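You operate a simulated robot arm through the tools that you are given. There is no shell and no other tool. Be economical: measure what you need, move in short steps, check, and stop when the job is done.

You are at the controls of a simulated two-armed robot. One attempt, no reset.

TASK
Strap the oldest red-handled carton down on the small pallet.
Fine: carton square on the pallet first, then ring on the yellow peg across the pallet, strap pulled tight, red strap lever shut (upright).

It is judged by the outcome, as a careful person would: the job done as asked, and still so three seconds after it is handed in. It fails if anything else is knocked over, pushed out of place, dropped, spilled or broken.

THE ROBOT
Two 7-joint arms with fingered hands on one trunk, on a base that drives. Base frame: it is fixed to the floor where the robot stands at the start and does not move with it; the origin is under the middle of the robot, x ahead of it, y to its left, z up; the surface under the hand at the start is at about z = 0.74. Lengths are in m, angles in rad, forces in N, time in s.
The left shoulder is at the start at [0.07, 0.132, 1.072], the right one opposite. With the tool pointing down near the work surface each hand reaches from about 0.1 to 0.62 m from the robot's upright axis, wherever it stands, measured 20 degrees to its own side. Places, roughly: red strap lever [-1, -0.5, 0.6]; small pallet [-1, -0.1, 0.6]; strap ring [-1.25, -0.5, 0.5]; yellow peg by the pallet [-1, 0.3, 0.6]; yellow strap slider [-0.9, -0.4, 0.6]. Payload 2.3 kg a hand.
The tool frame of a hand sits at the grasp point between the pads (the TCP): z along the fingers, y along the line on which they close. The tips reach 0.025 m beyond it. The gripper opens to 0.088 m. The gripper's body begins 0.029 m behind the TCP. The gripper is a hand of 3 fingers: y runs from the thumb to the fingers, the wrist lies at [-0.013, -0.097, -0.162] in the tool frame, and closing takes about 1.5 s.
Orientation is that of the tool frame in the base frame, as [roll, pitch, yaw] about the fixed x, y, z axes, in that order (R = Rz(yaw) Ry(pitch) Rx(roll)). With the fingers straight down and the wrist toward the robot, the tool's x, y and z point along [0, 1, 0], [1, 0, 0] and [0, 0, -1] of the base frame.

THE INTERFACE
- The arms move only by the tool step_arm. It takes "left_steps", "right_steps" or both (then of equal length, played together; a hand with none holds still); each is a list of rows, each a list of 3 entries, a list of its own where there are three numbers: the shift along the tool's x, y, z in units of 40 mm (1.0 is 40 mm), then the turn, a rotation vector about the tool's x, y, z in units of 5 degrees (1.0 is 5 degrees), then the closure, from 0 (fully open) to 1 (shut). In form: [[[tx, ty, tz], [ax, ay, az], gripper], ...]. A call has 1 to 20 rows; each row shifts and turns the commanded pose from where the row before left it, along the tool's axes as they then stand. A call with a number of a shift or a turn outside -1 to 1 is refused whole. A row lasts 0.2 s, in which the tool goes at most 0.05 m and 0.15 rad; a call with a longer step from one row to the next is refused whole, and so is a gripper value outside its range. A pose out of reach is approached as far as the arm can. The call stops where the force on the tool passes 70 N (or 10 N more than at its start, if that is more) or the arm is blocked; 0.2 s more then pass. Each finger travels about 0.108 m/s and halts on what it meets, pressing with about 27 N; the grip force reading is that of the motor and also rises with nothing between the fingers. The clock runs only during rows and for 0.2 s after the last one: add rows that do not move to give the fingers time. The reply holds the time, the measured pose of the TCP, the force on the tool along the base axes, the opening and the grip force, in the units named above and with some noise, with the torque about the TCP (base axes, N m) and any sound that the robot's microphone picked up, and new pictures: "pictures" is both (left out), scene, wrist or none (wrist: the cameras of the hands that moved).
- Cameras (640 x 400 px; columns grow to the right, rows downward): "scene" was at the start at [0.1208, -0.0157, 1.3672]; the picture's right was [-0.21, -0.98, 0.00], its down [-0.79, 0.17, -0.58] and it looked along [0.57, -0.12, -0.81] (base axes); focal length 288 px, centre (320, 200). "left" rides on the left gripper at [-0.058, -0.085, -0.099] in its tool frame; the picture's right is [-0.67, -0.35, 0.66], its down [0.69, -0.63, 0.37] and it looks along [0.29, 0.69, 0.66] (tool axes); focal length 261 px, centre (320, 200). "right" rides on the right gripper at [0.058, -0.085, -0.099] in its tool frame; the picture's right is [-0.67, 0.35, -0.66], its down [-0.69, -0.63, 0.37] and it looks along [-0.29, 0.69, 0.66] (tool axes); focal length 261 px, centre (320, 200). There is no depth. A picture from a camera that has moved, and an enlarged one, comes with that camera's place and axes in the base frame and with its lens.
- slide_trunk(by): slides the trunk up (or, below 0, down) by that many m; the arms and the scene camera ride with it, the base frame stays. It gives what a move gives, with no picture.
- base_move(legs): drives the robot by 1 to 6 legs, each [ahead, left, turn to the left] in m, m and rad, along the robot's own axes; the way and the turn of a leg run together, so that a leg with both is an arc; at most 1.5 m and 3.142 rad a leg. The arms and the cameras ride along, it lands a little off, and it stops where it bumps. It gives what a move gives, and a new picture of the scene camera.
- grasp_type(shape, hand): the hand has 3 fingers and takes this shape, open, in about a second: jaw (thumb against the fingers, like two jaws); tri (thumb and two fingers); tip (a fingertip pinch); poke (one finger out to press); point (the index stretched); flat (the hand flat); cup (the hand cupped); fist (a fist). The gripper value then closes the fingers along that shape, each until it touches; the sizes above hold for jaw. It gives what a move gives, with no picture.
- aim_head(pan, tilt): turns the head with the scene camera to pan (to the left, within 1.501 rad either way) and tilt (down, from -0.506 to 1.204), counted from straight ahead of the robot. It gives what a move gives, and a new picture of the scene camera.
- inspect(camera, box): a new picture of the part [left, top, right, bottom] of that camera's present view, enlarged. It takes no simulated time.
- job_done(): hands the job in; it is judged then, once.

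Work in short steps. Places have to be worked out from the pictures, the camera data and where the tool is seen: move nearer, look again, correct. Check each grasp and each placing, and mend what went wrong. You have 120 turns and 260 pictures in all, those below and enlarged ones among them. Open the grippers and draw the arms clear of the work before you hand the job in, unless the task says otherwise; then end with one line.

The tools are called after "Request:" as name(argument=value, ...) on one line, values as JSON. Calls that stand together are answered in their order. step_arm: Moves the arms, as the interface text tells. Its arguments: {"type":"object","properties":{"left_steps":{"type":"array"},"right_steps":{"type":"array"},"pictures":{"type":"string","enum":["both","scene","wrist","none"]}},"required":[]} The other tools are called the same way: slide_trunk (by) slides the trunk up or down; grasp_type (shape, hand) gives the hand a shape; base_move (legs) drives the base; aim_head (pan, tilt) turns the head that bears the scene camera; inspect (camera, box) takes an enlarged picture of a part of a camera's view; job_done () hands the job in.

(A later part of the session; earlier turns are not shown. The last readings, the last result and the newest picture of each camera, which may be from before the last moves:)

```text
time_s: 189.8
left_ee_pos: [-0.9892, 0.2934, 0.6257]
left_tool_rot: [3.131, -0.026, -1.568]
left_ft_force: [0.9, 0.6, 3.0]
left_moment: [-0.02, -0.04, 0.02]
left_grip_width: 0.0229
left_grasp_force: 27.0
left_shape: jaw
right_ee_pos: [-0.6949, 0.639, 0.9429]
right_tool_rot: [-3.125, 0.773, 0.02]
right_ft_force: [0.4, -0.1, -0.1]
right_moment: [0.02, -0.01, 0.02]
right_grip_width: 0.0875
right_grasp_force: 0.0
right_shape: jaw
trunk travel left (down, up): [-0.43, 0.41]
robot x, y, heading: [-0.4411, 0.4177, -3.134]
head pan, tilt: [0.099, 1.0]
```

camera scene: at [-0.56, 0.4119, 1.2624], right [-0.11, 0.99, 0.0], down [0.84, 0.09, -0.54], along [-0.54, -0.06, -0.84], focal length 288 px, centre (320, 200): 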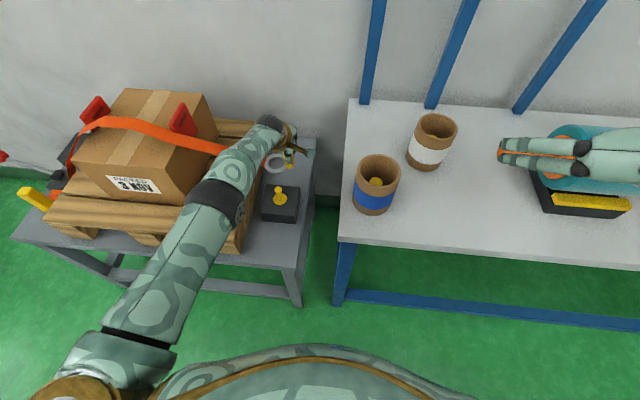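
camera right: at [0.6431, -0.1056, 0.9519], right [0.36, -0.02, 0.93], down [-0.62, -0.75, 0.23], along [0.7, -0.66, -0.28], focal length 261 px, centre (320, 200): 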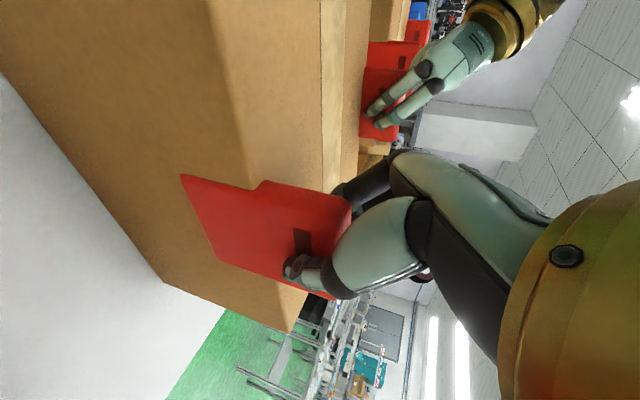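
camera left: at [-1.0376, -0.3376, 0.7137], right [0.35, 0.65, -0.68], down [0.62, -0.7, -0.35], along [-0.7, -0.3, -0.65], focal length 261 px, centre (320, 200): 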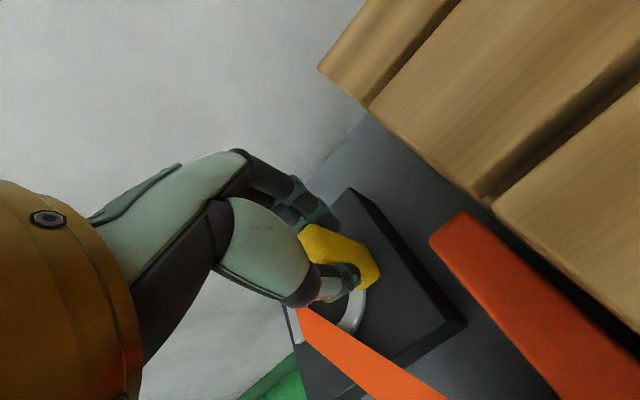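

It has touched down (3 N). Release and raise the hand with the trunk.

Request:
step_arm(left_steps=[[[0, 0, 0], [0, 0, 0], 0.7], [[0, 0, 0], [0, 0, 0], 0.4], [[0, 0, 0], [0, 0, 0], 0.1], [[0, 0, 0], [0, 0, 0], 0.0], [[0, 0, 0], [0, 0, 0], 0.0], [[0, 0, 0], [0, 0, 0], 0.0]], pictures="none")

Request:
slide_trunk(by=0.3)

Request:
base_move(legs=[[-0.2, 0, 0], [0, 0.3, 0]])

Request:
inspect(camera="scene", box=[160, 100, 480, 300])

```text
time_s: 191.2
left_ee_pos: [-0.9895, 0.2935, 0.6262]
left_tool_rot: [3.135, -0.026, -1.567]
left_ft_force: [0.8, -0.6, -0.6]
left_moment: [-0.01, 0.0, -0.01]
left_grip_width: 0.0875
left_grasp_force: 0.1
left_shape: jaw
right_ee_pos: [-0.6951, 0.6388, 0.9437]
right_tool_rot: [-3.124, 0.773, 0.021]
right_ft_force: [-0.3, 0.1, -0.3]
right_moment: [0.02, -0.01, -0.01]
right_grip_width: 0.0876
right_grasp_force: 0.1
right_shape: jaw
trunk travel left (down, up): [-0.43, 0.41]
robot x, y, heading: [-0.4397, 0.4198, -3.135]
head pan, tilt: [0.099, 1.0]
```

```text
time_s: 194.2
left_ee_pos: [-0.9898, 0.2932, 0.9248]
left_tool_rot: [3.133, -0.029, -1.567]
left_ft_force: [0.3, 0.4, -0.4]
left_moment: [0.03, -0.01, 0.01]
left_grip_width: 0.0875
left_grasp_force: 0.0
left_shape: jaw
right_ee_pos: [-0.6948, 0.6383, 1.2433]
right_tool_rot: [-3.125, 0.773, 0.021]
right_ft_force: [-0.9, -0.3, -0.2]
right_moment: [0.01, 0.02, 0.0]
right_grip_width: 0.0878
right_grasp_force: 0.0
right_shape: jaw
trunk travel left (down, up): [-0.73, 0.11]
robot x, y, heading: [-0.4402, 0.4189, -3.134]
head pan, tilt: [0.099, 1.0]
```

```text
time_s: 197.4
left_ee_pos: [-0.7908, -0.002, 0.9261]
left_tool_rot: [3.133, -0.027, -1.568]
left_ft_force: [0.3, 0.1, 0.1]
left_moment: [-0.06, 0.02, -0.02]
left_grip_width: 0.0878
left_grasp_force: 0.1
left_shape: jaw
right_ee_pos: [-0.4956, 0.3445, 1.2444]
right_tool_rot: [-3.128, 0.774, 0.017]
right_ft_force: [0.2, 0.3, -0.1]
right_moment: [-0.01, -0.03, -0.01]
right_grip_width: 0.0881
right_grasp_force: 0.1
right_shape: jaw
trunk travel left (down, up): [-0.73, 0.11]
robot x, y, heading: [-0.2408, 0.1247, -3.138]
head pan, tilt: [0.099, 1.0]
camera scene: at [-0.361, 0.1176, 1.4634], right [-0.1, 0.99, 0.0], down [0.84, 0.09, -0.54], along [-0.54, -0.06, -0.84], focal length 288 px, centre (320, 200)
```

scene: 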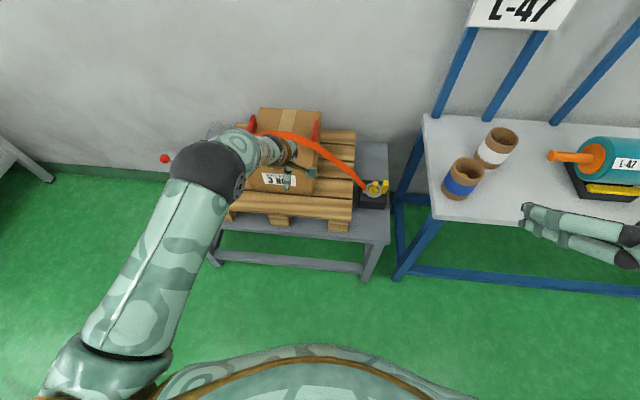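

```text
2.00 times, centred on (320, 200) of scene
camera zoom: at [-0.361, 0.1176, 1.4634], right [-0.1, 0.99, 0.0], down [0.84, 0.09, -0.54], along [-0.54, -0.06, -0.84], focal length 576 px, centre (320, 200)
```

zoom: 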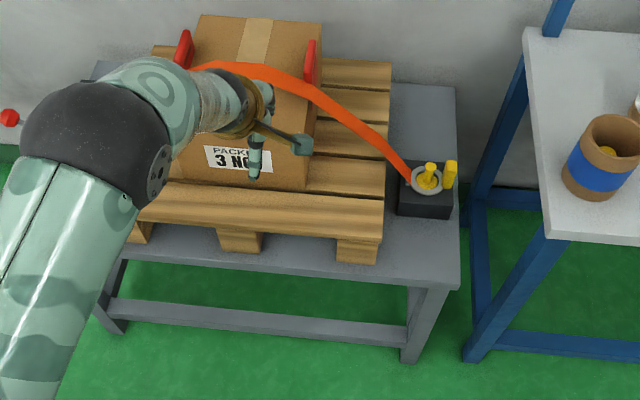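

Ring is on the peg and the strap lies over the carton. Next the slider at ≈(−0.90,−0.404,0.605). The right hand already has a suitable tilted pose; move the left hand up and out of the way and drive left to look.

Request:
step_arm(left_steps=[[[0.7, 0, -0.7], [0, 0, 0], 0.0], [[0.7, 0, -0.7], [0, 0, 0], 0.0], [[0.7, 0, -0.7], [0, 0, 0], 0.0], [[0.7, 0, -0.7], [0, 0, 0], 0.0], [[0.7, -0.3, -0.6], [0, 0, 0], 0.0], [[0.7, -0.3, -0.6], [0, 0, 0], 0.0], [[0, 0, 0], [0, 0, 0], 0.0]], pictures="none")

Request:
base_move(legs=[[0, 0.6, 0]])

Request:
inspect(camera="scene", box=[280, 100, 472, 220])

```text
time_s: 199.0
left_ee_pos: [-0.7648, -0.1662, 1.0917]
left_tool_rot: [3.133, -0.026, -1.57]
left_ft_force: [-0.4, 0.0, 0.0]
left_moment: [0.0, 0.02, -0.01]
left_grip_width: 0.0875
left_grasp_force: 0.1
left_shape: jaw
right_ee_pos: [-0.4966, 0.3427, 1.2437]
right_tool_rot: [-3.125, 0.773, 0.019]
right_ft_force: [0.3, -0.8, 0.7]
right_moment: [0.04, 0.0, -0.02]
right_grip_width: 0.0877
right_grasp_force: 0.1
right_shape: jaw
trunk travel left (down, up): [-0.73, 0.11]
robot x, y, heading: [-0.2417, 0.1202, -3.137]
head pan, tilt: [0.099, 1.0]
```

```text
time_s: 202.5
left_ee_pos: [-0.7649, -0.7774, 1.0899]
left_tool_rot: [3.134, -0.029, -1.578]
left_ft_force: [0.0, -0.6, -0.5]
left_moment: [0.01, -0.02, 0.0]
left_grip_width: 0.0879
left_grasp_force: 0.0
left_shape: jaw
right_ee_pos: [-0.4927, -0.2713, 1.2426]
right_tool_rot: [-3.123, 0.773, 0.012]
right_ft_force: [-0.7, -0.9, -0.1]
right_moment: [0.01, 0.0, -0.01]
right_grip_width: 0.0878
right_grasp_force: 0.1
right_shape: jaw
trunk travel left (down, up): [-0.73, 0.11]
robot x, y, heading: [-0.2366, -0.4894, 3.143]
head pan, tilt: [0.099, 1.0]
camera scene: at [-0.3597, -0.4983, 1.4634], right [-0.1, 1.0, 0.0], down [0.84, 0.08, -0.54], along [-0.54, -0.05, -0.84], focal length 288 px, centre (320, 200)
```

scene: 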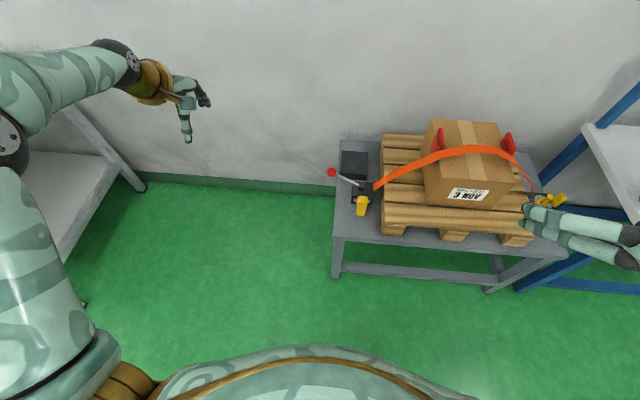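

```text
3.33 times, centred on (376, 160) of scene
camera zoom: at [-0.3597, -0.4983, 1.4634], right [-0.1, 1.0, 0.0], down [0.84, 0.08, -0.54], along [-0.54, -0.05, -0.84], focal length 959 px, centre (133, 333)
```

zoom: 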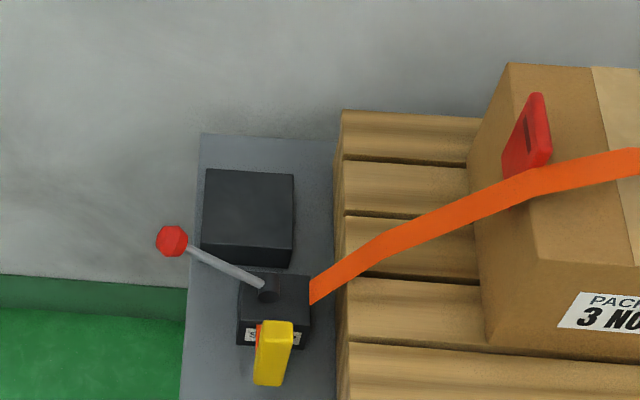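

Slider still at (−0.898,−0.406,0.605); the folded strap is gone so the thumb has room. Lower the right arm while away from the bench, then approach.

Request:
step_arm(right_steps=[[[0.194, 0, 0.795], [0, 0, 0], 0.0], [[0.194, 0, 0.795], [0, 0, 0], 0.0], [[0.194, 0, 0.795], [0, 0, 0], 0.0], [[0.194, 0, 0.795], [0, 0, 0], 0.0], [[0.194, 0, 0.795], [0, 0, 0], 0.0], [[0.194, 0, 0.795], [0, 0, 0], 0.0], [[0.194, 0, 0.795], [0, 0, 0], 0.0], [[0.194, 0, 0.795], [0, 0, 0], 0.0], [[0.194, 0, 0.795], [0, 0, 0], 0.0], [[0.194, 0, 0.795], [0, 0, 0], 0.0], [[0, 0, 0], [0, 0, 0], 0.3], [[0, 0, 0], [0, 0, 0], 0.3]], pictures="none")

Request:
base_move(legs=[[0, 0.134, 0]])

Request:
slide_trunk(by=-0.25)

```text
time_s: 205.1
left_ee_pos: [-0.765, -0.7781, 1.0901]
left_tool_rot: [3.132, -0.027, -1.578]
left_ft_force: [-0.8, 0.4, 0.3]
left_moment: [0.01, -0.02, 0.03]
left_grip_width: 0.0875
left_grasp_force: 0.0
left_shape: jaw
right_ee_pos: [-0.6589, -0.2697, 0.9624]
right_tool_rot: [-3.122, 0.773, 0.014]
right_ft_force: [-0.8, 0.1, 1.0]
right_moment: [0.01, -0.02, -0.01]
right_grip_width: 0.0617
right_grasp_force: 0.1
right_shape: jaw
trunk travel left (down, up): [-0.73, 0.11]
robot x, y, heading: [-0.2362, -0.4931, 3.137]
head pan, tilt: [0.099, 1.0]
```

```text
time_s: 206.3
left_ee_pos: [-0.7648, -0.907, 1.0914]
left_tool_rot: [3.131, -0.028, -1.574]
left_ft_force: [-0.1, -0.3, -0.3]
left_moment: [-0.02, 0.05, 0.04]
left_grip_width: 0.0875
left_grasp_force: 0.1
left_shape: jaw
right_ee_pos: [-0.6591, -0.3991, 0.9619]
right_tool_rot: [-3.125, 0.772, 0.015]
right_ft_force: [-0.3, 0.6, -0.5]
right_moment: [0.01, 0.0, 0.03]
right_grip_width: 0.0618
right_grasp_force: 0.0
right_shape: jaw
trunk travel left (down, up): [-0.73, 0.11]
robot x, y, heading: [-0.2388, -0.6219, -3.145]
head pan, tilt: [0.099, 1.0]
camera scene: at [-0.3598, -0.6274, 1.4634], right [-0.1, 0.99, 0.0], down [0.84, 0.08, -0.54], along [-0.54, -0.06, -0.84], focal length 288 px, centre (320, 200)
```

scene: 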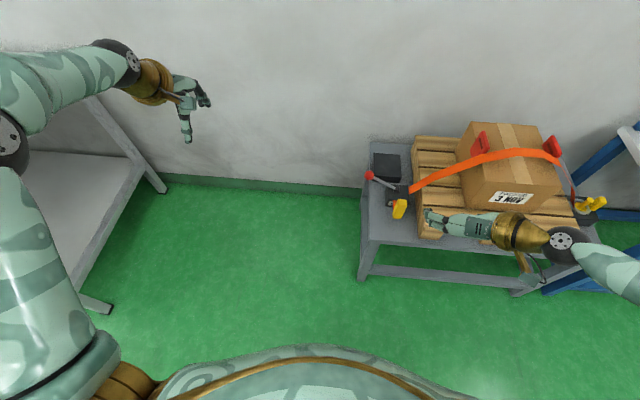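

```text
time_s: 208.9
left_ee_pos: [-0.7642, -0.9107, 0.8405]
left_tool_rot: [3.131, -0.026, -1.575]
left_ft_force: [-0.1, -0.4, -0.9]
left_moment: [-0.02, -0.03, 0.04]
left_grip_width: 0.0873
left_grasp_force: 0.1
left_shape: jaw
right_ee_pos: [-0.6597, -0.4003, 0.7117]
right_tool_rot: [-3.124, 0.772, 0.015]
right_ft_force: [-0.1, 0.5, -0.4]
right_moment: [-0.03, 0.0, -0.01]
right_grip_width: 0.0618
right_grasp_force: 0.0
right_shape: jaw
trunk travel left (down, up): [-0.48, 0.36]
robot x, y, heading: [-0.2365, -0.6225, -3.141]
head pan, tilt: [0.099, 1.0]
```

Drive ahead 0.235 m at this height (fingertips ≈0.69, above the slider top ≈0.635).

Request:
base_move(legs=[[0.235, 0.005, 0]])

Request:
inspect(camera="right", box=[0, 0, 640, 400])

```text
time_s: 210.7
left_ee_pos: [-0.9999, -0.9143, 0.8406]
left_tool_rot: [3.132, -0.027, -1.574]
left_ft_force: [0.5, -0.1, 0.2]
left_moment: [0.0, -0.02, -0.02]
left_grip_width: 0.0878
left_grasp_force: 0.0
left_shape: jaw
right_ee_pos: [-0.8931, -0.4048, 0.7126]
right_tool_rot: [-3.125, 0.773, 0.014]
right_ft_force: [-0.3, 0.0, -0.3]
right_moment: [0.0, 0.0, -0.05]
right_grip_width: 0.0619
right_grasp_force: 0.0
right_shape: jaw
trunk travel left (down, up): [-0.48, 0.36]
robot x, y, heading: [-0.4737, -0.6273, 3.146]
head pan, tilt: [0.099, 1.0]
camera scene: at [-0.5948, -0.6355, 1.2134], right [-0.1, 1.0, 0.0], down [0.84, 0.08, -0.54], along [-0.54, -0.05, -0.84], focal length 288 px, centre (320, 200)
```

scene: 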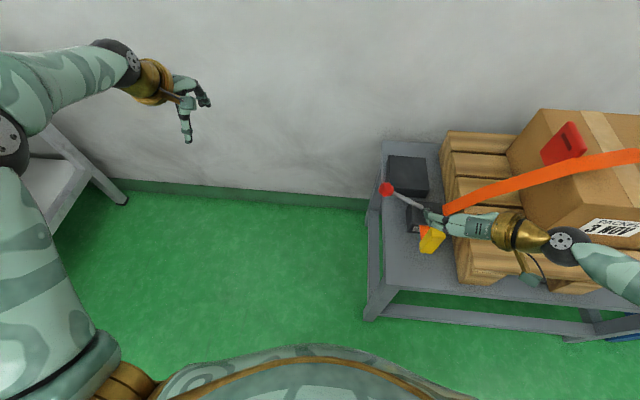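

```text
1.00 times, centred on (320, 200) of right (not enlarged: the box is as wide or as high as the picture)
camera zoom: at [-0.7829, -0.3223, 0.7423], right [-0.02, -0.36, 0.93], down [-0.75, 0.63, 0.22], along [-0.66, -0.69, -0.28], focal length 261 px, centre (320, 200)
```

zoom: 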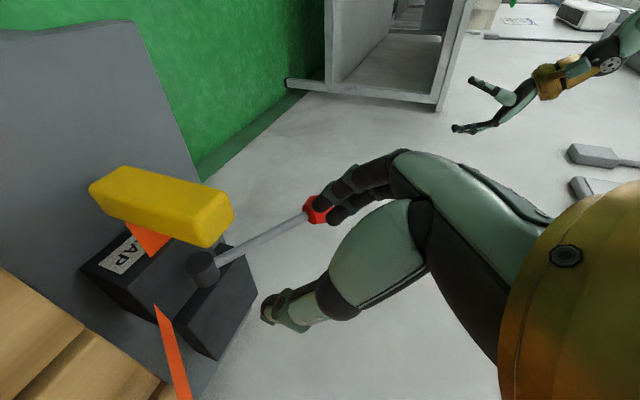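

Slider top is at (−0.897,−0.405), right under the hand. Lower 0.1 m by trunk, then look.

Request:
slide_trunk(by=-0.1)

Request:
inspect(camera="right", box=[0, 0, 640, 400])

Request:
inspect(camera="scene", box=[320, 80, 640, 280])

```text
time_s: 212.0
left_ee_pos: [-0.9996, -0.914, 0.7429]
left_tool_rot: [3.134, -0.025, -1.576]
left_ft_force: [-0.7, 0.3, -0.1]
left_moment: [-0.02, -0.01, -0.03]
left_grip_width: 0.0876
left_grasp_force: 0.0
left_shape: jaw
right_ee_pos: [-0.8949, -0.4048, 0.6121]
right_tool_rot: [-3.126, 0.774, 0.012]
right_ft_force: [-0.1, 0.4, 1.1]
right_moment: [-0.01, -0.01, 0.0]
right_grip_width: 0.0618
right_grasp_force: 0.1
right_shape: jaw
trunk travel left (down, up): [-0.38, 0.46]
robot x, y, heading: [-0.4715, -0.6292, 3.143]
head pan, tilt: [0.099, 1.0]
```

```text
1.00 times, centred on (320, 200) of right (not enlarged: the box is as wide or as high as the picture)
camera zoom: at [-0.7827, -0.3223, 0.6424], right [-0.02, -0.36, 0.93], down [-0.75, 0.63, 0.22], along [-0.66, -0.69, -0.28], focal length 261 px, centre (320, 200)
```

zoom: 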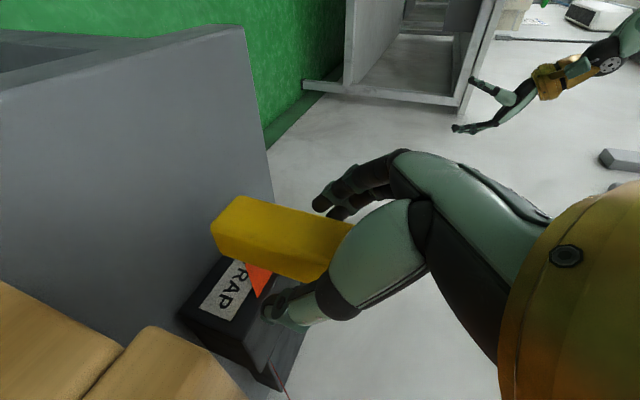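

```text
2.00 times, centred on (480, 180) of scene
camera zoom: at [-0.5945, -0.6356, 1.1134], right [-0.1, 1.0, 0.0], down [0.84, 0.08, -0.54], along [-0.54, -0.05, -0.84], focal length 576 px, centre (0, 240)
```

zoom: 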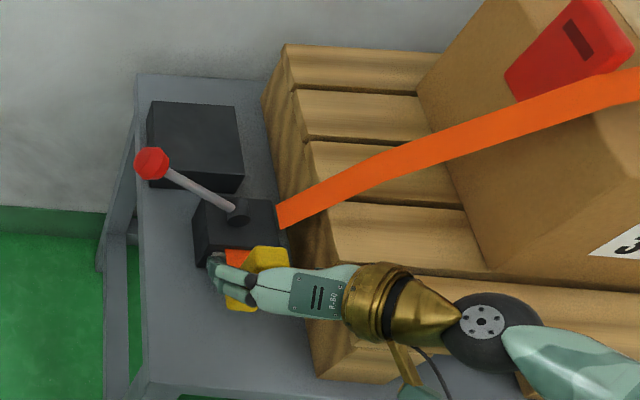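

Slider stands between thumb and fingers. Close the right hand.

Request:
step_arm(right_steps=[[[0, 0, 0], [0, 0, 0], 0.5], [[0, 0, 0], [0, 0, 0], 0.8], [[0, 0, 0], [0, 0, 0], 1.0], [[0, 0, 0], [0, 0, 0], 1.0], [[0, 0, 0], [0, 0, 0], 1.0], [[0, 0, 0], [0, 0, 0], 1.0]], pictures="wrist")

```text
time_s: 213.4
left_ee_pos: [-1.0011, -0.9137, 0.741]
left_tool_rot: [3.132, -0.028, -1.577]
left_ft_force: [-0.5, -0.3, 0.3]
left_moment: [-0.03, 0.0, 0.0]
left_grip_width: 0.0875
left_grasp_force: 0.0
left_shape: jaw
right_ee_pos: [-0.8946, -0.4057, 0.6115]
right_tool_rot: [-3.125, 0.772, 0.013]
right_ft_force: [-0.4, 2.0, 0.0]
right_moment: [0.0, 0.03, -0.03]
right_grip_width: 0.0258
right_grasp_force: 27.6
right_shape: jaw
trunk travel left (down, up): [-0.38, 0.46]
robot x, y, heading: [-0.4745, -0.6281, 3.147]
head pan, tilt: [0.099, 1.0]
camera right: at [-0.7829, -0.322, 0.6422], right [-0.02, -0.36, 0.93], down [-0.75, 0.63, 0.22], along [-0.66, -0.69, -0.28], focal length 261 px, centre (320, 200)
```

right: 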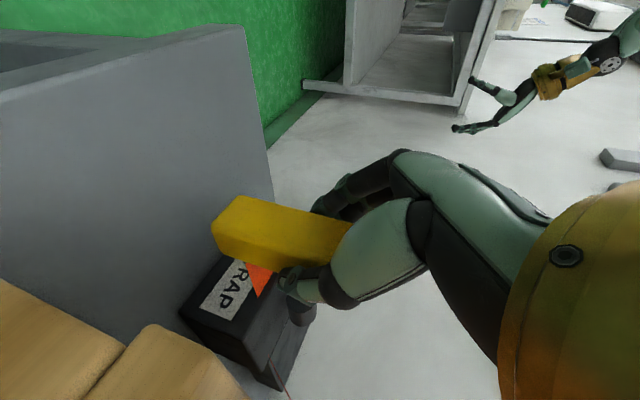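

Gripped at 26 mm. Pull straight back (+x) 50 mm in small rows, watching the force.

Request:
step_arm(right_steps=[[[0.177, 0, -0.177], [0, 0, 0], 1.0], [[0.177, 0, -0.177], [0, 0, 0], 1.0], [[0.177, 0, -0.177], [0, 0, 0], 1.0], [[0.177, 0, -0.177], [0, 0, 0], 1.0], [[0.177, 0, -0.177], [0, 0, 0], 1.0], [[0, 0, 0], [0, 0, 0], 1.0]], pictures="scene")

```text
time_s: 214.8
left_ee_pos: [-1.0, -0.9123, 0.7394]
left_tool_rot: [3.133, -0.028, -1.575]
left_ft_force: [-0.6, 0.6, -0.3]
left_moment: [0.01, 0.02, 0.01]
left_grip_width: 0.0876
left_grasp_force: 0.1
left_shape: jaw
right_ee_pos: [-0.845, -0.4052, 0.612]
right_tool_rot: [-3.127, 0.771, 0.008]
right_ft_force: [-1.3, 3.8, -5.1]
right_moment: [0.07, -0.07, 0.0]
right_grip_width: 0.0255
right_grasp_force: 26.3
right_shape: jaw
trunk travel left (down, up): [-0.38, 0.46]
robot x, y, heading: [-0.4733, -0.6283, 3.142]
head pan, tilt: [0.099, 1.0]
camera scene: at [-0.5957, -0.634, 1.1132], right [-0.1, 1.0, 0.0], down [0.84, 0.08, -0.54], along [-0.54, -0.05, -0.84], focal length 288 px, centre (320, 200)
```

scene: 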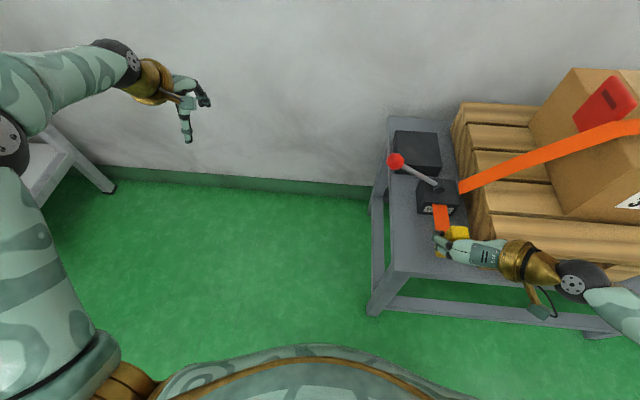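

The slider runs freely. Pull another 40 mm and look at the strap over the carton.

Request:
step_arm(right_steps=[[[0.177, 0, -0.177], [0, 0, 0], 1.0], [[0.177, 0, -0.177], [0, 0, 0], 1.0], [[0.177, 0, -0.177], [0, 0, 0], 1.0], [[0.177, 0, -0.177], [0, 0, 0], 1.0], [[0, 0, 0], [0, 0, 0], 1.0]], pictures="none")

Request:
aim_head(pan=-0.5, tilt=0.9)

```text
time_s: 216.0
left_ee_pos: [-1.0015, -0.9138, 0.7403]
left_tool_rot: [3.133, -0.026, -1.576]
left_ft_force: [-0.2, -0.8, 0.4]
left_moment: [0.0, 0.02, -0.03]
left_grip_width: 0.0879
left_grasp_force: 0.0
left_shape: jaw
right_ee_pos: [-0.8037, -0.4047, 0.6137]
right_tool_rot: [-3.125, 0.772, 0.012]
right_ft_force: [-1.5, 0.7, -3.7]
right_moment: [0.04, -0.05, 0.01]
right_grip_width: 0.0255
right_grasp_force: 26.9
right_shape: jaw
trunk travel left (down, up): [-0.38, 0.46]
robot x, y, heading: [-0.4726, -0.6289, 3.136]
head pan, tilt: [0.099, 1.0]
```

```text
time_s: 217.0
left_ee_pos: [-1.0009, -0.9156, 0.7401]
left_tool_rot: [3.133, -0.026, -1.576]
left_ft_force: [0.1, 0.2, 0.0]
left_moment: [0.01, 0.04, -0.03]
left_grip_width: 0.0876
left_grasp_force: 0.0
left_shape: jaw
right_ee_pos: [-0.8041, -0.4043, 0.6135]
right_tool_rot: [-3.124, 0.772, 0.013]
right_ft_force: [-0.7, -0.3, -4.2]
right_moment: [0.02, -0.07, 0.03]
right_grip_width: 0.0255
right_grasp_force: 27.2
right_shape: jaw
trunk travel left (down, up): [-0.38, 0.46]
robot x, y, heading: [-0.4711, -0.6293, 3.137]
head pan, tilt: [-0.499, 0.901]
camera scene: at [-0.5921, -0.5922, 1.1205], right [0.48, 0.88, 0.0], down [0.69, -0.38, -0.62], along [-0.54, 0.3, -0.78], focal length 288 px, centre (320, 200)
```

scene: 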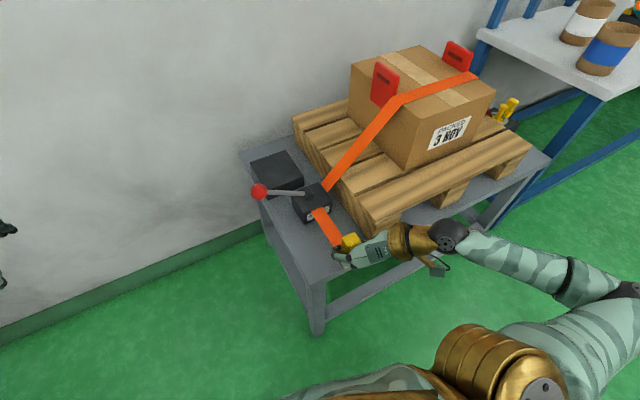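

Strap is now nearly straight over the carton edges. Keep pulling a little until resistance builds.

Request:
step_arm(right_steps=[[[0.177, 0, -0.177], [0, 0, 0], 1.0], [[0.177, 0, -0.177], [0, 0, 0], 1.0], [[0.177, 0, -0.177], [0, 0, 0], 1.0], [[0, 0, 0], [0, 0, 0], 1.0]], pictures="none")

Request:
inspect(camera="scene", box=[230, 30, 550, 280])

```text
time_s: 218.0
left_ee_pos: [-1.0, -0.9142, 0.7406]
left_tool_rot: [3.132, -0.025, -1.574]
left_ft_force: [-0.9, 1.0, 0.6]
left_moment: [-0.02, -0.01, -0.01]
left_grip_width: 0.0874
left_grasp_force: 0.1
left_shape: jaw
right_ee_pos: [-0.7712, -0.4064, 0.6148]
right_tool_rot: [-3.125, 0.767, 0.013]
right_ft_force: [2.4, -7.6, 0.5]
right_moment: [-0.1, 0.0, 0.25]
right_grip_width: 0.0176
right_grasp_force: 27.5
right_shape: jaw
trunk travel left (down, up): [-0.38, 0.46]
robot x, y, heading: [-0.4698, -0.6279, 3.137]
head pan, tilt: [-0.499, 0.901]
```

```text
1.60 times, centred on (390, 155) of scene
camera zoom: at [-0.5906, -0.5944, 1.1207], right [0.48, 0.88, 0.0], down [0.69, -0.37, -0.62], along [-0.54, 0.3, -0.78], focal length 460 px, centre (208, 272)
```

zoom: 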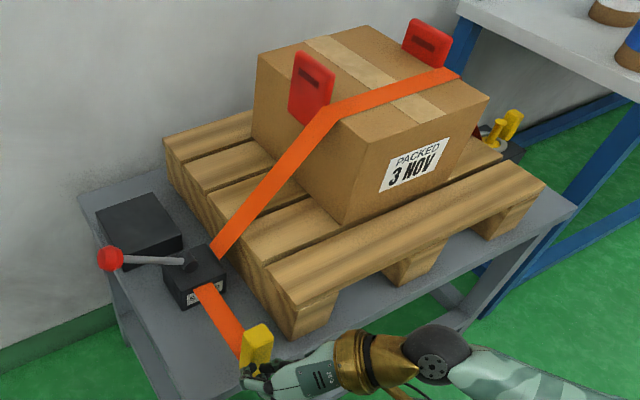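

The fingers slipped (width 17.6 mm), meaning the slider met firm resistance: strap taut over the carton. Check the slider closely.

Request:
inspect(camera="right", box=[0, 0, 640, 400])

Request:
inspect(camera="scene", box=[310, 200, 470, 300])

```text
1.00 times, centred on (320, 200) of right (not enlarged: the box is as wide or as high as the picture)
camera zoom: at [-0.6604, -0.3238, 0.6437], right [-0.02, -0.36, 0.93], down [-0.75, 0.62, 0.22], along [-0.66, -0.69, -0.28], focal length 261 px, centre (320, 200)
```

zoom: 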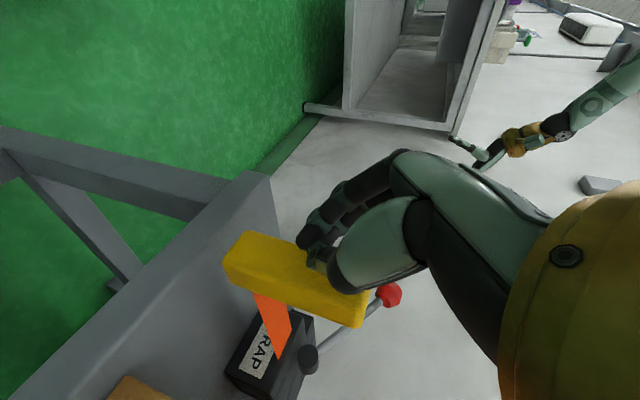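

```text
4.00 times, centred on (390, 250) of scene
camera zoom: at [-0.5906, -0.5944, 1.1207], right [0.48, 0.88, 0.0], down [0.69, -0.37, -0.62], along [-0.54, 0.3, -0.78], focal length 1151 px, centre (40, 0)
```

zoom: 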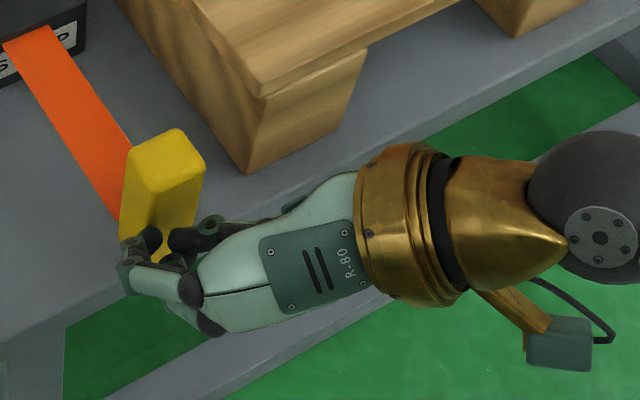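

The slider stopped at x≈−0.81. To be sure it's at full tension, re-grip it a little deeper and pull gently again. Open and move ahead 42 mm first.

Request:
step_arm(right_steps=[[[0, 0, 0], [0, 0, 0], 0.6], [[0, 0, 0], [0, 0, 0], 0.3], [[0, 0, 0], [0, 0, 0], 0.3], [[-0.177, 0, 0.177], [0, 0, 0], 0.3], [[-0.177, 0, 0.177], [0, 0, 0], 0.3], [[-0.177, 0, 0.177], [0, 0, 0], 0.3], [[-0.177, 0, 0.177], [0, 0, 0], 0.3], [[0.05, 0, 0.05], [0, 0, 0], 0.3], [[0, 0, 0], [0, 0, 0], 0.3]], pictures="wrist")

```text
time_s: 220.0
left_ee_pos: [-1.0004, -0.9147, 0.7402]
left_tool_rot: [3.133, -0.026, -1.576]
left_ft_force: [-1.0, -0.1, 0.7]
left_moment: [-0.02, -0.02, 0.05]
left_grip_width: 0.0878
left_grasp_force: 0.0
left_shape: jaw
right_ee_pos: [-0.8132, -0.4046, 0.6091]
right_tool_rot: [-3.125, 0.773, 0.013]
right_ft_force: [-0.1, 0.6, -0.1]
right_moment: [-0.01, 0.01, 0.0]
right_grip_width: 0.0614
right_grasp_force: 0.0
right_shape: jaw
trunk travel left (down, up): [-0.38, 0.46]
robot x, y, heading: [-0.4759, -0.6255, 3.139]
head pan, tilt: [-0.499, 0.901]
camera right: at [-0.7021, -0.322, 0.64], right [-0.02, -0.36, 0.93], down [-0.75, 0.63, 0.22], along [-0.66, -0.69, -0.28], focal length 261 px, centre (320, 200)
```

right: 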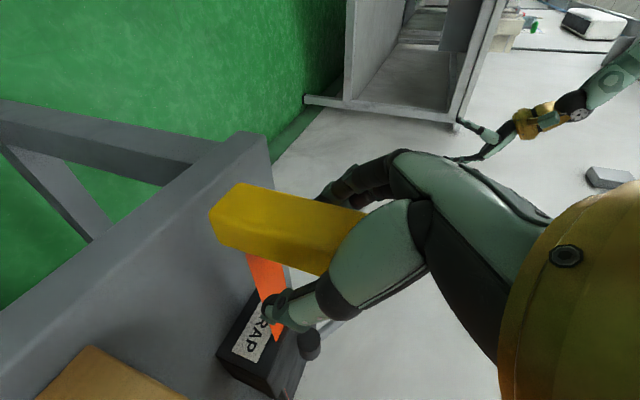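

Good relation again. Close, then pull in 4 mm rows and watch the force.

Request:
step_arm(right_steps=[[[0, 0, 0], [0, 0, 0], 0.6], [[0, 0, 0], [0, 0, 0], 0.9], [[0, 0, 0], [0, 0, 0], 1.0], [[0, 0, 0], [0, 0, 0], 1.0], [[0, 0, 0], [0, 0, 0], 1.0], [[0, 0, 0], [0, 0, 0], 1.0]], pictures="none")

Request:
step_arm(right_steps=[[[0.07, 0, -0.07], [0, 0, 0], 1.0], [[0.07, 0, -0.07], [0, 0, 0], 1.0]], pictures="none")

Request:
step_arm(right_steps=[[[0.07, 0, -0.07], [0, 0, 0], 1.0], [[0.035, 0, -0.035], [0, 0, 0], 1.0]], pictures="none")

```text
time_s: 221.4
left_ee_pos: [-0.9994, -0.9139, 0.7402]
left_tool_rot: [3.132, -0.026, -1.575]
left_ft_force: [-0.8, -0.3, -0.6]
left_moment: [-0.02, 0.01, 0.06]
left_grip_width: 0.0875
left_grasp_force: 0.1
left_shape: jaw
right_ee_pos: [-0.8133, -0.4042, 0.609]
right_tool_rot: [-3.126, 0.771, 0.012]
right_ft_force: [-2.9, -0.2, -2.3]
right_moment: [-0.05, -0.02, 0.09]
right_grip_width: 0.0194
right_grasp_force: 26.8
right_shape: jaw
trunk travel left (down, up): [-0.38, 0.46]
robot x, y, heading: [-0.4754, -0.6273, 3.141]
head pan, tilt: [-0.499, 0.901]
```

```text
time_s: 222.0
left_ee_pos: [-1.0044, -0.9149, 0.7368]
left_tool_rot: [3.141, -0.027, -1.574]
left_ft_force: [0.5, 0.5, -0.9]
left_moment: [-0.02, -0.03, 0.0]
left_grip_width: 0.0875
left_grasp_force: 0.1
left_shape: jaw
right_ee_pos: [-0.8113, -0.4043, 0.6097]
right_tool_rot: [-3.125, 0.769, 0.013]
right_ft_force: [-31.1, 0.7, -4.4]
right_moment: [-0.18, 0.15, -0.07]
right_grip_width: 0.0187
right_grasp_force: 27.3
right_shape: jaw
trunk travel left (down, up): [-0.38, 0.46]
robot x, y, heading: [-0.4736, -0.6297, -3.144]
head pan, tilt: [-0.499, 0.901]
```

```text
time_s: 222.6
left_ee_pos: [-1.0014, -0.9173, 0.7358]
left_tool_rot: [-3.139, -0.027, -1.563]
left_ft_force: [0.7, -0.3, 1.2]
left_moment: [-0.01, -0.06, 0.01]
left_grip_width: 0.0875
left_grasp_force: 0.1
left_shape: jaw
right_ee_pos: [-0.8092, -0.405, 0.6085]
right_tool_rot: [-3.127, 0.77, 0.022]
right_ft_force: [-45.1, -0.6, -4.2]
right_moment: [-0.24, 0.29, -0.23]
right_grip_width: 0.0178
right_grasp_force: 26.8
right_shape: jaw
trunk travel left (down, up): [-0.38, 0.46]
robot x, y, heading: [-0.4768, -0.6253, -3.124]
head pan, tilt: [-0.499, 0.901]
```

45 N with only ~2 mm movement: the strap is tight. I keep holding tension with the right hand and bring the closed left hand to the far side (−y) of the lever ball.

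Request:
step_arm(left_steps=[[[0, 0, 0], [0, 0, 0], 0.5], [[0, 0, 0], [0, 0, 0], 1.0], [[-0.9, 0, 0.1], [0, 0, 0], 1.0], [[-0.9, 0, 0.1], [0, 0, 0], 1.0], [[-0.9, 0, 0.1], [0, 0, 0], 1.0], [[-0.9, -0.1, 0.2], [0, 0, 0], 1.0], [[-0.9, -0.1, 0.2], [0, 0, 0], 1.0], [[-0.9, -0.1, 0.2], [0, 0, 0], 1.0], [[-0.9, 0, 0.2], [0, 0, 0], 1.0], [[-0.9, 0, 0.2], [0, 0, 0], 1.0], [[-0.4, 0, 0.2], [0, 0, 0], 1.0], [[0, 0, 0], [0, 0, 0], 1.0]], pictures="wrist")

Request:
aim_head(pan=0.0, tilt=0.9)

```text
time_s: 225.2
left_ee_pos: [-0.9932, -0.6145, 0.6667]
left_tool_rot: [-3.138, -0.03, -1.567]
left_ft_force: [0.1, 0.2, 0.1]
left_moment: [-0.01, 0.0, 0.08]
left_grip_width: 0.0
left_grasp_force: 26.4
left_shape: jaw
right_ee_pos: [-0.8083, -0.4056, 0.6079]
right_tool_rot: [-3.128, 0.769, 0.014]
right_ft_force: [-48.5, 9.1, -1.6]
right_moment: [-0.19, 0.29, -0.3]
right_grip_width: 0.0171
right_grasp_force: 27.1
right_shape: jaw
trunk travel left (down, up): [-0.38, 0.46]
robot x, y, heading: [-0.4733, -0.6283, -3.132]
head pan, tilt: [-0.499, 0.901]
camera left: at [-0.9085, -0.554, 0.7648], right [0.35, 0.65, -0.67], down [0.63, -0.69, -0.34], along [-0.69, -0.31, -0.65], focal length 261 px, centre (320, 200)
```

left: 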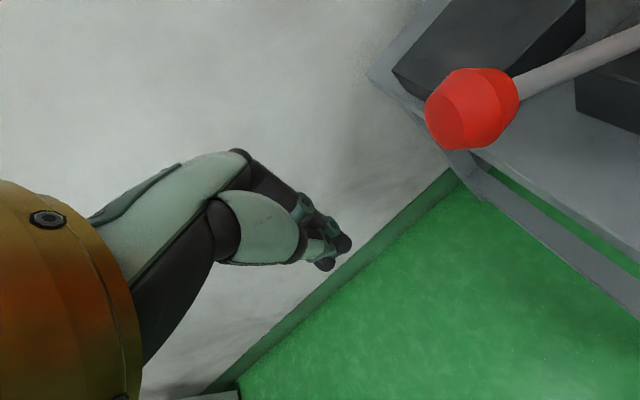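

```text
time_s: 226.2
left_ee_pos: [-0.9939, -0.6158, 0.6657]
left_tool_rot: [-3.141, -0.03, -1.566]
left_ft_force: [0.4, 0.3, -0.3]
left_moment: [-0.05, 0.02, 0.04]
left_grip_width: 0.0
left_grasp_force: 26.7
left_shape: jaw
right_ee_pos: [-0.8078, -0.4067, 0.6085]
right_tool_rot: [-3.128, 0.77, 0.016]
right_ft_force: [-48.7, 9.3, -1.3]
right_moment: [-0.16, 0.28, -0.29]
right_grip_width: 0.017
right_grasp_force: 27.9
right_shape: jaw
trunk travel left (down, up): [-0.38, 0.46]
robot x, y, heading: [-0.4735, -0.6248, -3.132]
head pan, tilt: [0.0, 0.901]
camera scene: at [-0.6122, -0.6271, 1.1191], right [-0.01, 1.0, 0.0], down [0.79, 0.01, -0.61], along [-0.61, -0.01, -0.79], focal length 288 px, centre (320, 200)
```

scene: 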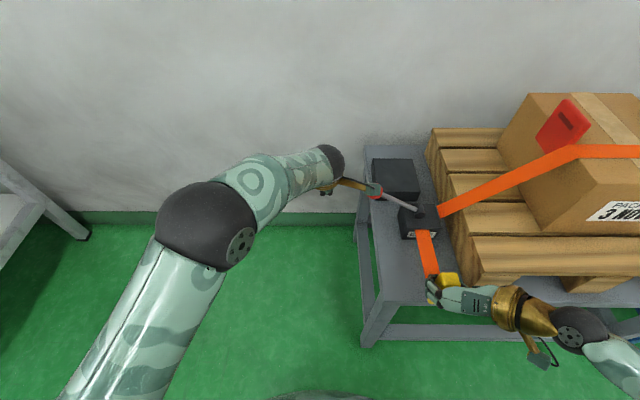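

Ball confirmed at (−0.984,−0.52,0.668). Move +y to contact and push along the arc's first half.

Request:
step_arm(left_steps=[[[-0.47, 0, 0], [0, 0, 0], 1.0], [[-0.47, 0, 0], [0, 0, 0], 1.0], [[-0.47, 0, 0], [0, 0, 0], 1.0], [[-0.33, 0, -0.36], [0, 0, 0], 1.0], [[-0.33, 0, -0.36], [0, 0, 0], 1.0], [[0, 0, 0], [0, 0, 0], 1.0]], pictures="both")

```text
time_s: 227.6
left_ee_pos: [-0.9901, -0.5395, 0.6862]
left_tool_rot: [3.14, -0.029, -1.575]
left_ft_force: [-3.9, -8.7, 2.7]
left_moment: [-0.15, 0.07, 0.04]
left_grip_width: 0.0002
left_grasp_force: 26.9
left_shape: jaw
left hand out of reach, approached as far as the arm can: row 5
right_ee_pos: [-0.8083, -0.4071, 0.6085]
right_tool_rot: [-3.127, 0.768, 0.019]
right_ft_force: [-45.3, 13.0, -1.7]
right_moment: [-0.1, 0.27, -0.3]
right_grip_width: 0.0172
right_grasp_force: 26.5
right_shape: jaw
trunk travel left (down, up): [-0.38, 0.46]
robot x, y, heading: [-0.4738, -0.6255, -3.128]
head pan, tilt: [0.0, 0.901]
camera scene: at [-0.6117, -0.6283, 1.1192], right [-0.01, 1.0, 0.0], down [0.79, 0.01, -0.61], along [-0.61, -0.01, -0.79], focal length 288 px, centre (320, 200)
camera left: at [-0.9049, -0.4801, 0.7847], right [0.35, 0.65, -0.68], down [0.63, -0.7, -0.35], along [-0.7, -0.3, -0.65], focal length 261 px, centre (320, 200)
```

scene: 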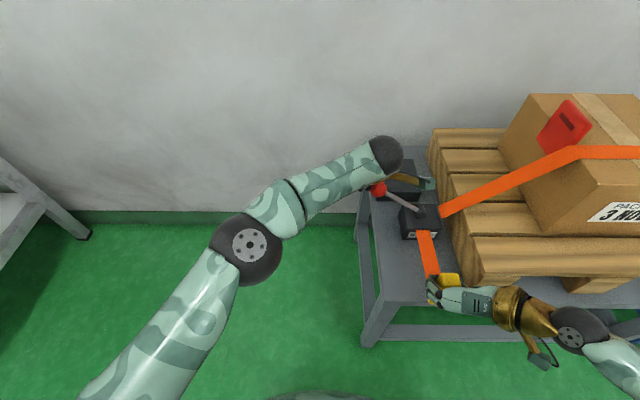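
left: 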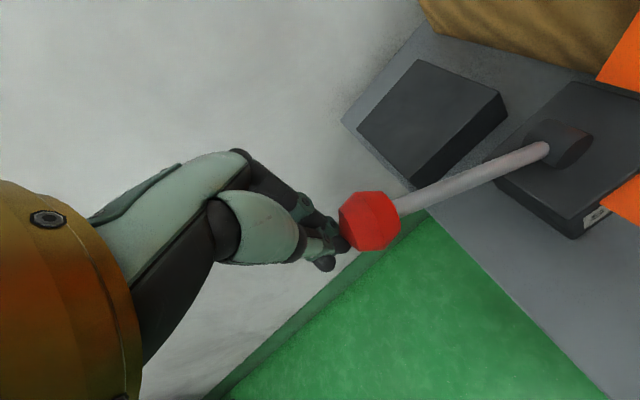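

Contact is made (9 N), but the left arm nears its sideways limit. Yawing the hand clockwise brings the wrist back to the left; do that while continuing the push.

Request:
step_arm(left_steps=[[[0, 0, 0], [0, 0, 1], 1.0], [[0, 0, 0], [0, 0, 1], 1.0], [[0, 0, 0], [0, 0, 1], 1.0], [[0, 0, 0], [0, 0, 1], 1.0], [[0, 0, 0], [0, 0, 1], 1.0], [[0, 0, 0], [0, 0, 1], 1.0], [[0, 0, 0], [0, 0, 0], 1.0]], pictures="none")

```text
time_s: 229.2
left_ee_pos: [-0.99, -0.5391, 0.6867]
left_tool_rot: [-3.126, -0.023, -2.09]
left_ft_force: [-3.3, -6.3, 4.4]
left_moment: [-0.03, 0.04, 0.02]
left_grip_width: 0.0001
left_grasp_force: 27.4
left_shape: jaw
right_ee_pos: [-0.807, -0.4071, 0.6075]
right_tool_rot: [-3.127, 0.769, 0.02]
right_ft_force: [-46.8, 10.0, -3.4]
right_moment: [-0.14, 0.25, -0.29]
right_grip_width: 0.0172
right_grasp_force: 27.1
right_shape: jaw
trunk travel left (down, up): [-0.38, 0.46]
robot x, y, heading: [-0.4709, -0.6286, -3.134]
head pan, tilt: [0.0, 0.901]
```

Yaw succeeded. Continue pushing +y and up.

Request:
step_arm(left_steps=[[[-0.434, 0.248, -0.35], [0, 0, 0], 1.0], [[-0.434, 0.248, -0.3], [0, 0, 0], 1.0], [[-0.434, 0.248, -0.2], [0, 0, 0], 1.0], [[0, 0, 0], [0, 0, 0], 1.0]], pictures="both")

```text
time_s: 230.2
left_ee_pos: [-0.9894, -0.5175, 0.7]
left_tool_rot: [-3.126, -0.021, -2.089]
left_ft_force: [-0.1, -0.1, 0.3]
left_moment: [-0.01, 0.0, 0.03]
left_grip_width: 0.0001
left_grasp_force: 27.4
left_shape: jaw
left hand out of reach, approached as far as the arm can: row 2, 3
right_ee_pos: [-0.8073, -0.4062, 0.6083]
right_tool_rot: [-3.129, 0.767, 0.017]
right_ft_force: [-46.9, 4.6, -3.9]
right_moment: [-0.2, 0.26, -0.27]
right_grip_width: 0.0168
right_grasp_force: 26.9
right_shape: jaw
trunk travel left (down, up): [-0.38, 0.46]
robot x, y, heading: [-0.4737, -0.6269, -3.132]
head pan, tilt: [0.0, 0.901]
camera scene: at [-0.6121, -0.6278, 1.1191], right [-0.01, 1.0, 0.0], down [0.79, 0.01, -0.61], along [-0.61, -0.01, -0.79], focal length 288 px, centre (320, 200)
camera left: at [-0.8867, -0.5073, 0.8], right [0.64, 0.39, -0.66], down [0.21, -0.92, -0.34], along [-0.74, 0.08, -0.67], focal length 261 px, centre (320, 200)
```

scene: 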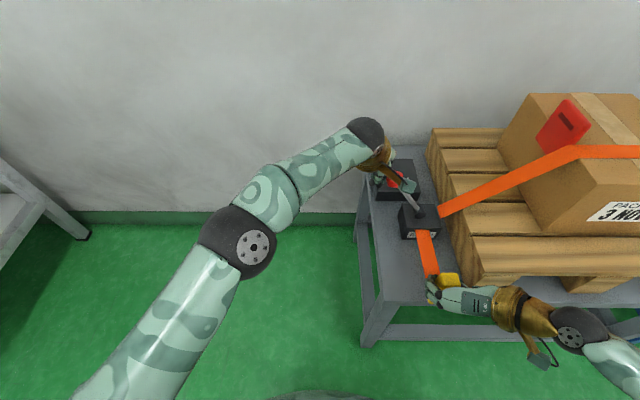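
left: 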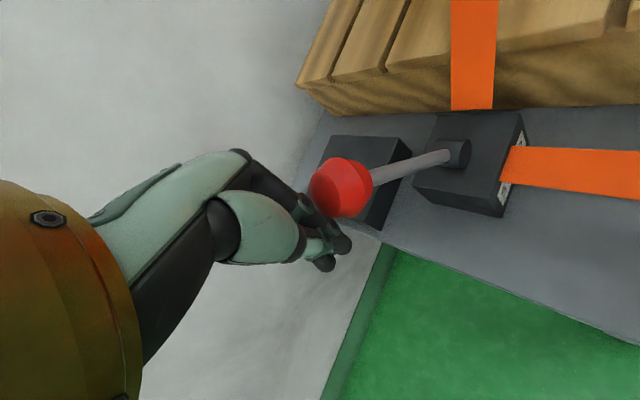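

Lever is light and rising. Try another yaw increment with continued motion, still holding the strap tension.

Request:
step_arm(left_steps=[[[0, 0, 0], [0, 0, 1], 1.0], [[0, 0, 0], [0, 0, 1], 1.0], [[0, 0, 0], [0, 0, 1], 1.0], [[0, 0, 0], [0, 0, 1], 1.0], [[0, 0, 0], [0, 0, 1], 1.0], [[0, 0, 0], [0, 0, 1], 1.0], [[-0.25, 0.43, -0.25], [0, 0, 0], 1.0], [[-0.25, 0.43, -0.2], [0, 0, 0], 1.0], [[-0.25, 0.43, -0.1], [0, 0, 0], 1.0], [[-0.25, 0.43, 0], [0, 0, 0], 1.0]], pictures="none")

```text
time_s: 232.3
left_ee_pos: [-0.955, -0.4882, 0.7101]
left_tool_rot: [-3.121, -0.013, -2.619]
left_ft_force: [1.3, -0.2, 0.0]
left_moment: [0.01, 0.02, -0.01]
left_grip_width: 0.0001
left_grasp_force: 27.2
left_shape: jaw
left hand out of reach, approached as far as the arm can: row 4, 5, 6, 7, 8, 9, 10
right_ee_pos: [-0.8076, -0.4065, 0.6072]
right_tool_rot: [-3.13, 0.766, 0.014]
right_ft_force: [-49.0, 4.8, -3.6]
right_moment: [-0.21, 0.23, -0.26]
right_grip_width: 0.0167
right_grasp_force: 27.0
right_shape: jaw
trunk travel left (down, up): [-0.38, 0.46]
robot x, y, heading: [-0.4714, -0.6275, -3.135]
head pan, tilt: [0.0, 0.901]
```

The left arm is at its limit. The slider held its position earlier without the hand, so I release it, withdraw the right hand upward-back, and check the strap stays taut.

Request:
step_arm(right_steps=[[[0, 0, 0], [0, 0, 0], 0.8], [[0, 0, 0], [0, 0, 0], 0.5], [[0, 0, 0], [0, 0, 0], 0.2], [[0, 0, 0], [0, 0, 0], 0.2], [[0, 0, -0.7], [0, 0, 0], 0.2], [[0, 0, -0.9], [0, 0, 0], 0.2], [[0, 0, -0.9], [0, 0, 0], 0.2], [[-0.5, 0, -0.5], [0, 0, 0], 0.2], [[-0.5, 0, -0.5], [0, 0, 0], 0.2], [[-0.5, 0, -0.5], [0, 0, 0], 0.2], [[-0.5, 0, -0.5], [0, 0, 0], 0.2]], pictures="none")

Request:
aim_head(pan=-0.3, tilt=0.85)

Request:
inspect(camera="scene", box=[260, 60, 580, 280])

```text
time_s: 234.8
left_ee_pos: [-0.9479, -0.4869, 0.7158]
left_tool_rot: [-3.127, -0.024, -2.627]
left_ft_force: [-0.4, 0.2, -0.5]
left_moment: [-0.02, 0.05, 0.02]
left_grip_width: 0.0001
left_grasp_force: 27.4
left_shape: jaw
right_ee_pos: [-0.7469, -0.3857, 0.7941]
right_tool_rot: [-3.122, 0.774, 0.014]
right_ft_force: [0.0, 0.1, 0.1]
right_moment: [-0.02, 0.0, -0.01]
right_grip_width: 0.0704
right_grasp_force: 0.0
right_shape: jaw
right hand out of reach, approached as far as the arm can: row 6, 7
trunk travel left (down, up): [-0.38, 0.46]
robot x, y, heading: [-0.4746, -0.6294, 3.14]
head pan, tilt: [0.0, 0.901]
```

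```text
time_s: 235.6
left_ee_pos: [-0.9493, -0.4856, 0.7144]
left_tool_rot: [-3.127, -0.024, -2.627]
left_ft_force: [0.1, -0.8, -0.3]
left_moment: [0.0, -0.05, 0.01]
left_grip_width: 0.0002
left_grasp_force: 27.3
left_shape: jaw
right_ee_pos: [-0.7465, -0.3874, 0.7932]
right_tool_rot: [-3.125, 0.773, 0.013]
right_ft_force: [0.0, 0.5, 0.8]
right_moment: [0.0, 0.0, 0.0]
right_grip_width: 0.0702
right_grasp_force: 0.0
right_shape: jaw
trunk travel left (down, up): [-0.38, 0.46]
robot x, y, heading: [-0.4722, -0.6272, 3.138]
head pan, tilt: [-0.3, 0.85]
camera scene: at [-0.6, -0.6054, 1.1245], right [0.3, 0.96, 0.0], down [0.72, -0.22, -0.66], along [-0.63, 0.19, -0.75], focal length 288 px, centre (320, 200)
```

scene: 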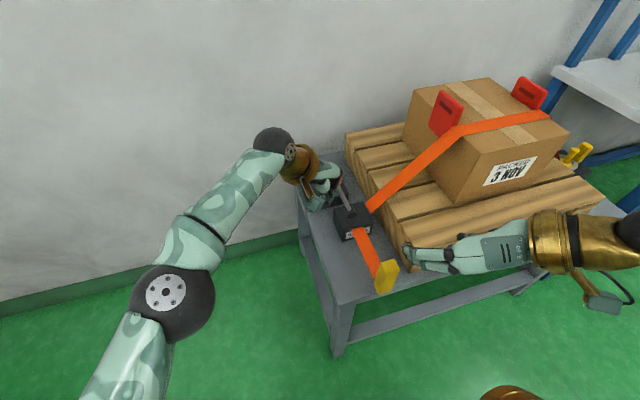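

```text
1.82 times, centred on (420, 170) of scene
camera zoom: at [-0.6, -0.6054, 1.1245], right [0.3, 0.96, 0.0], down [0.72, -0.22, -0.66], along [-0.63, 0.19, -0.75], focal length 523 px, centre (138, 254)
```

zoom: 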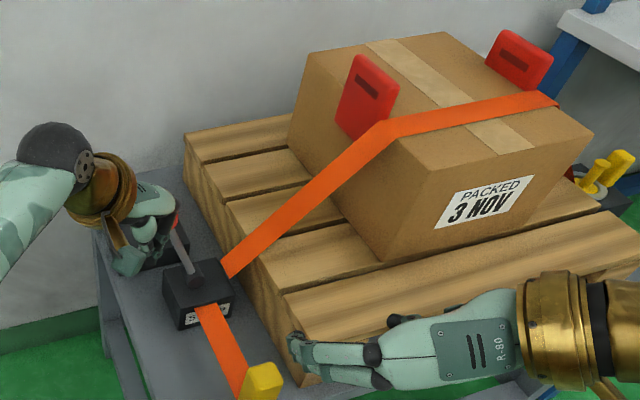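

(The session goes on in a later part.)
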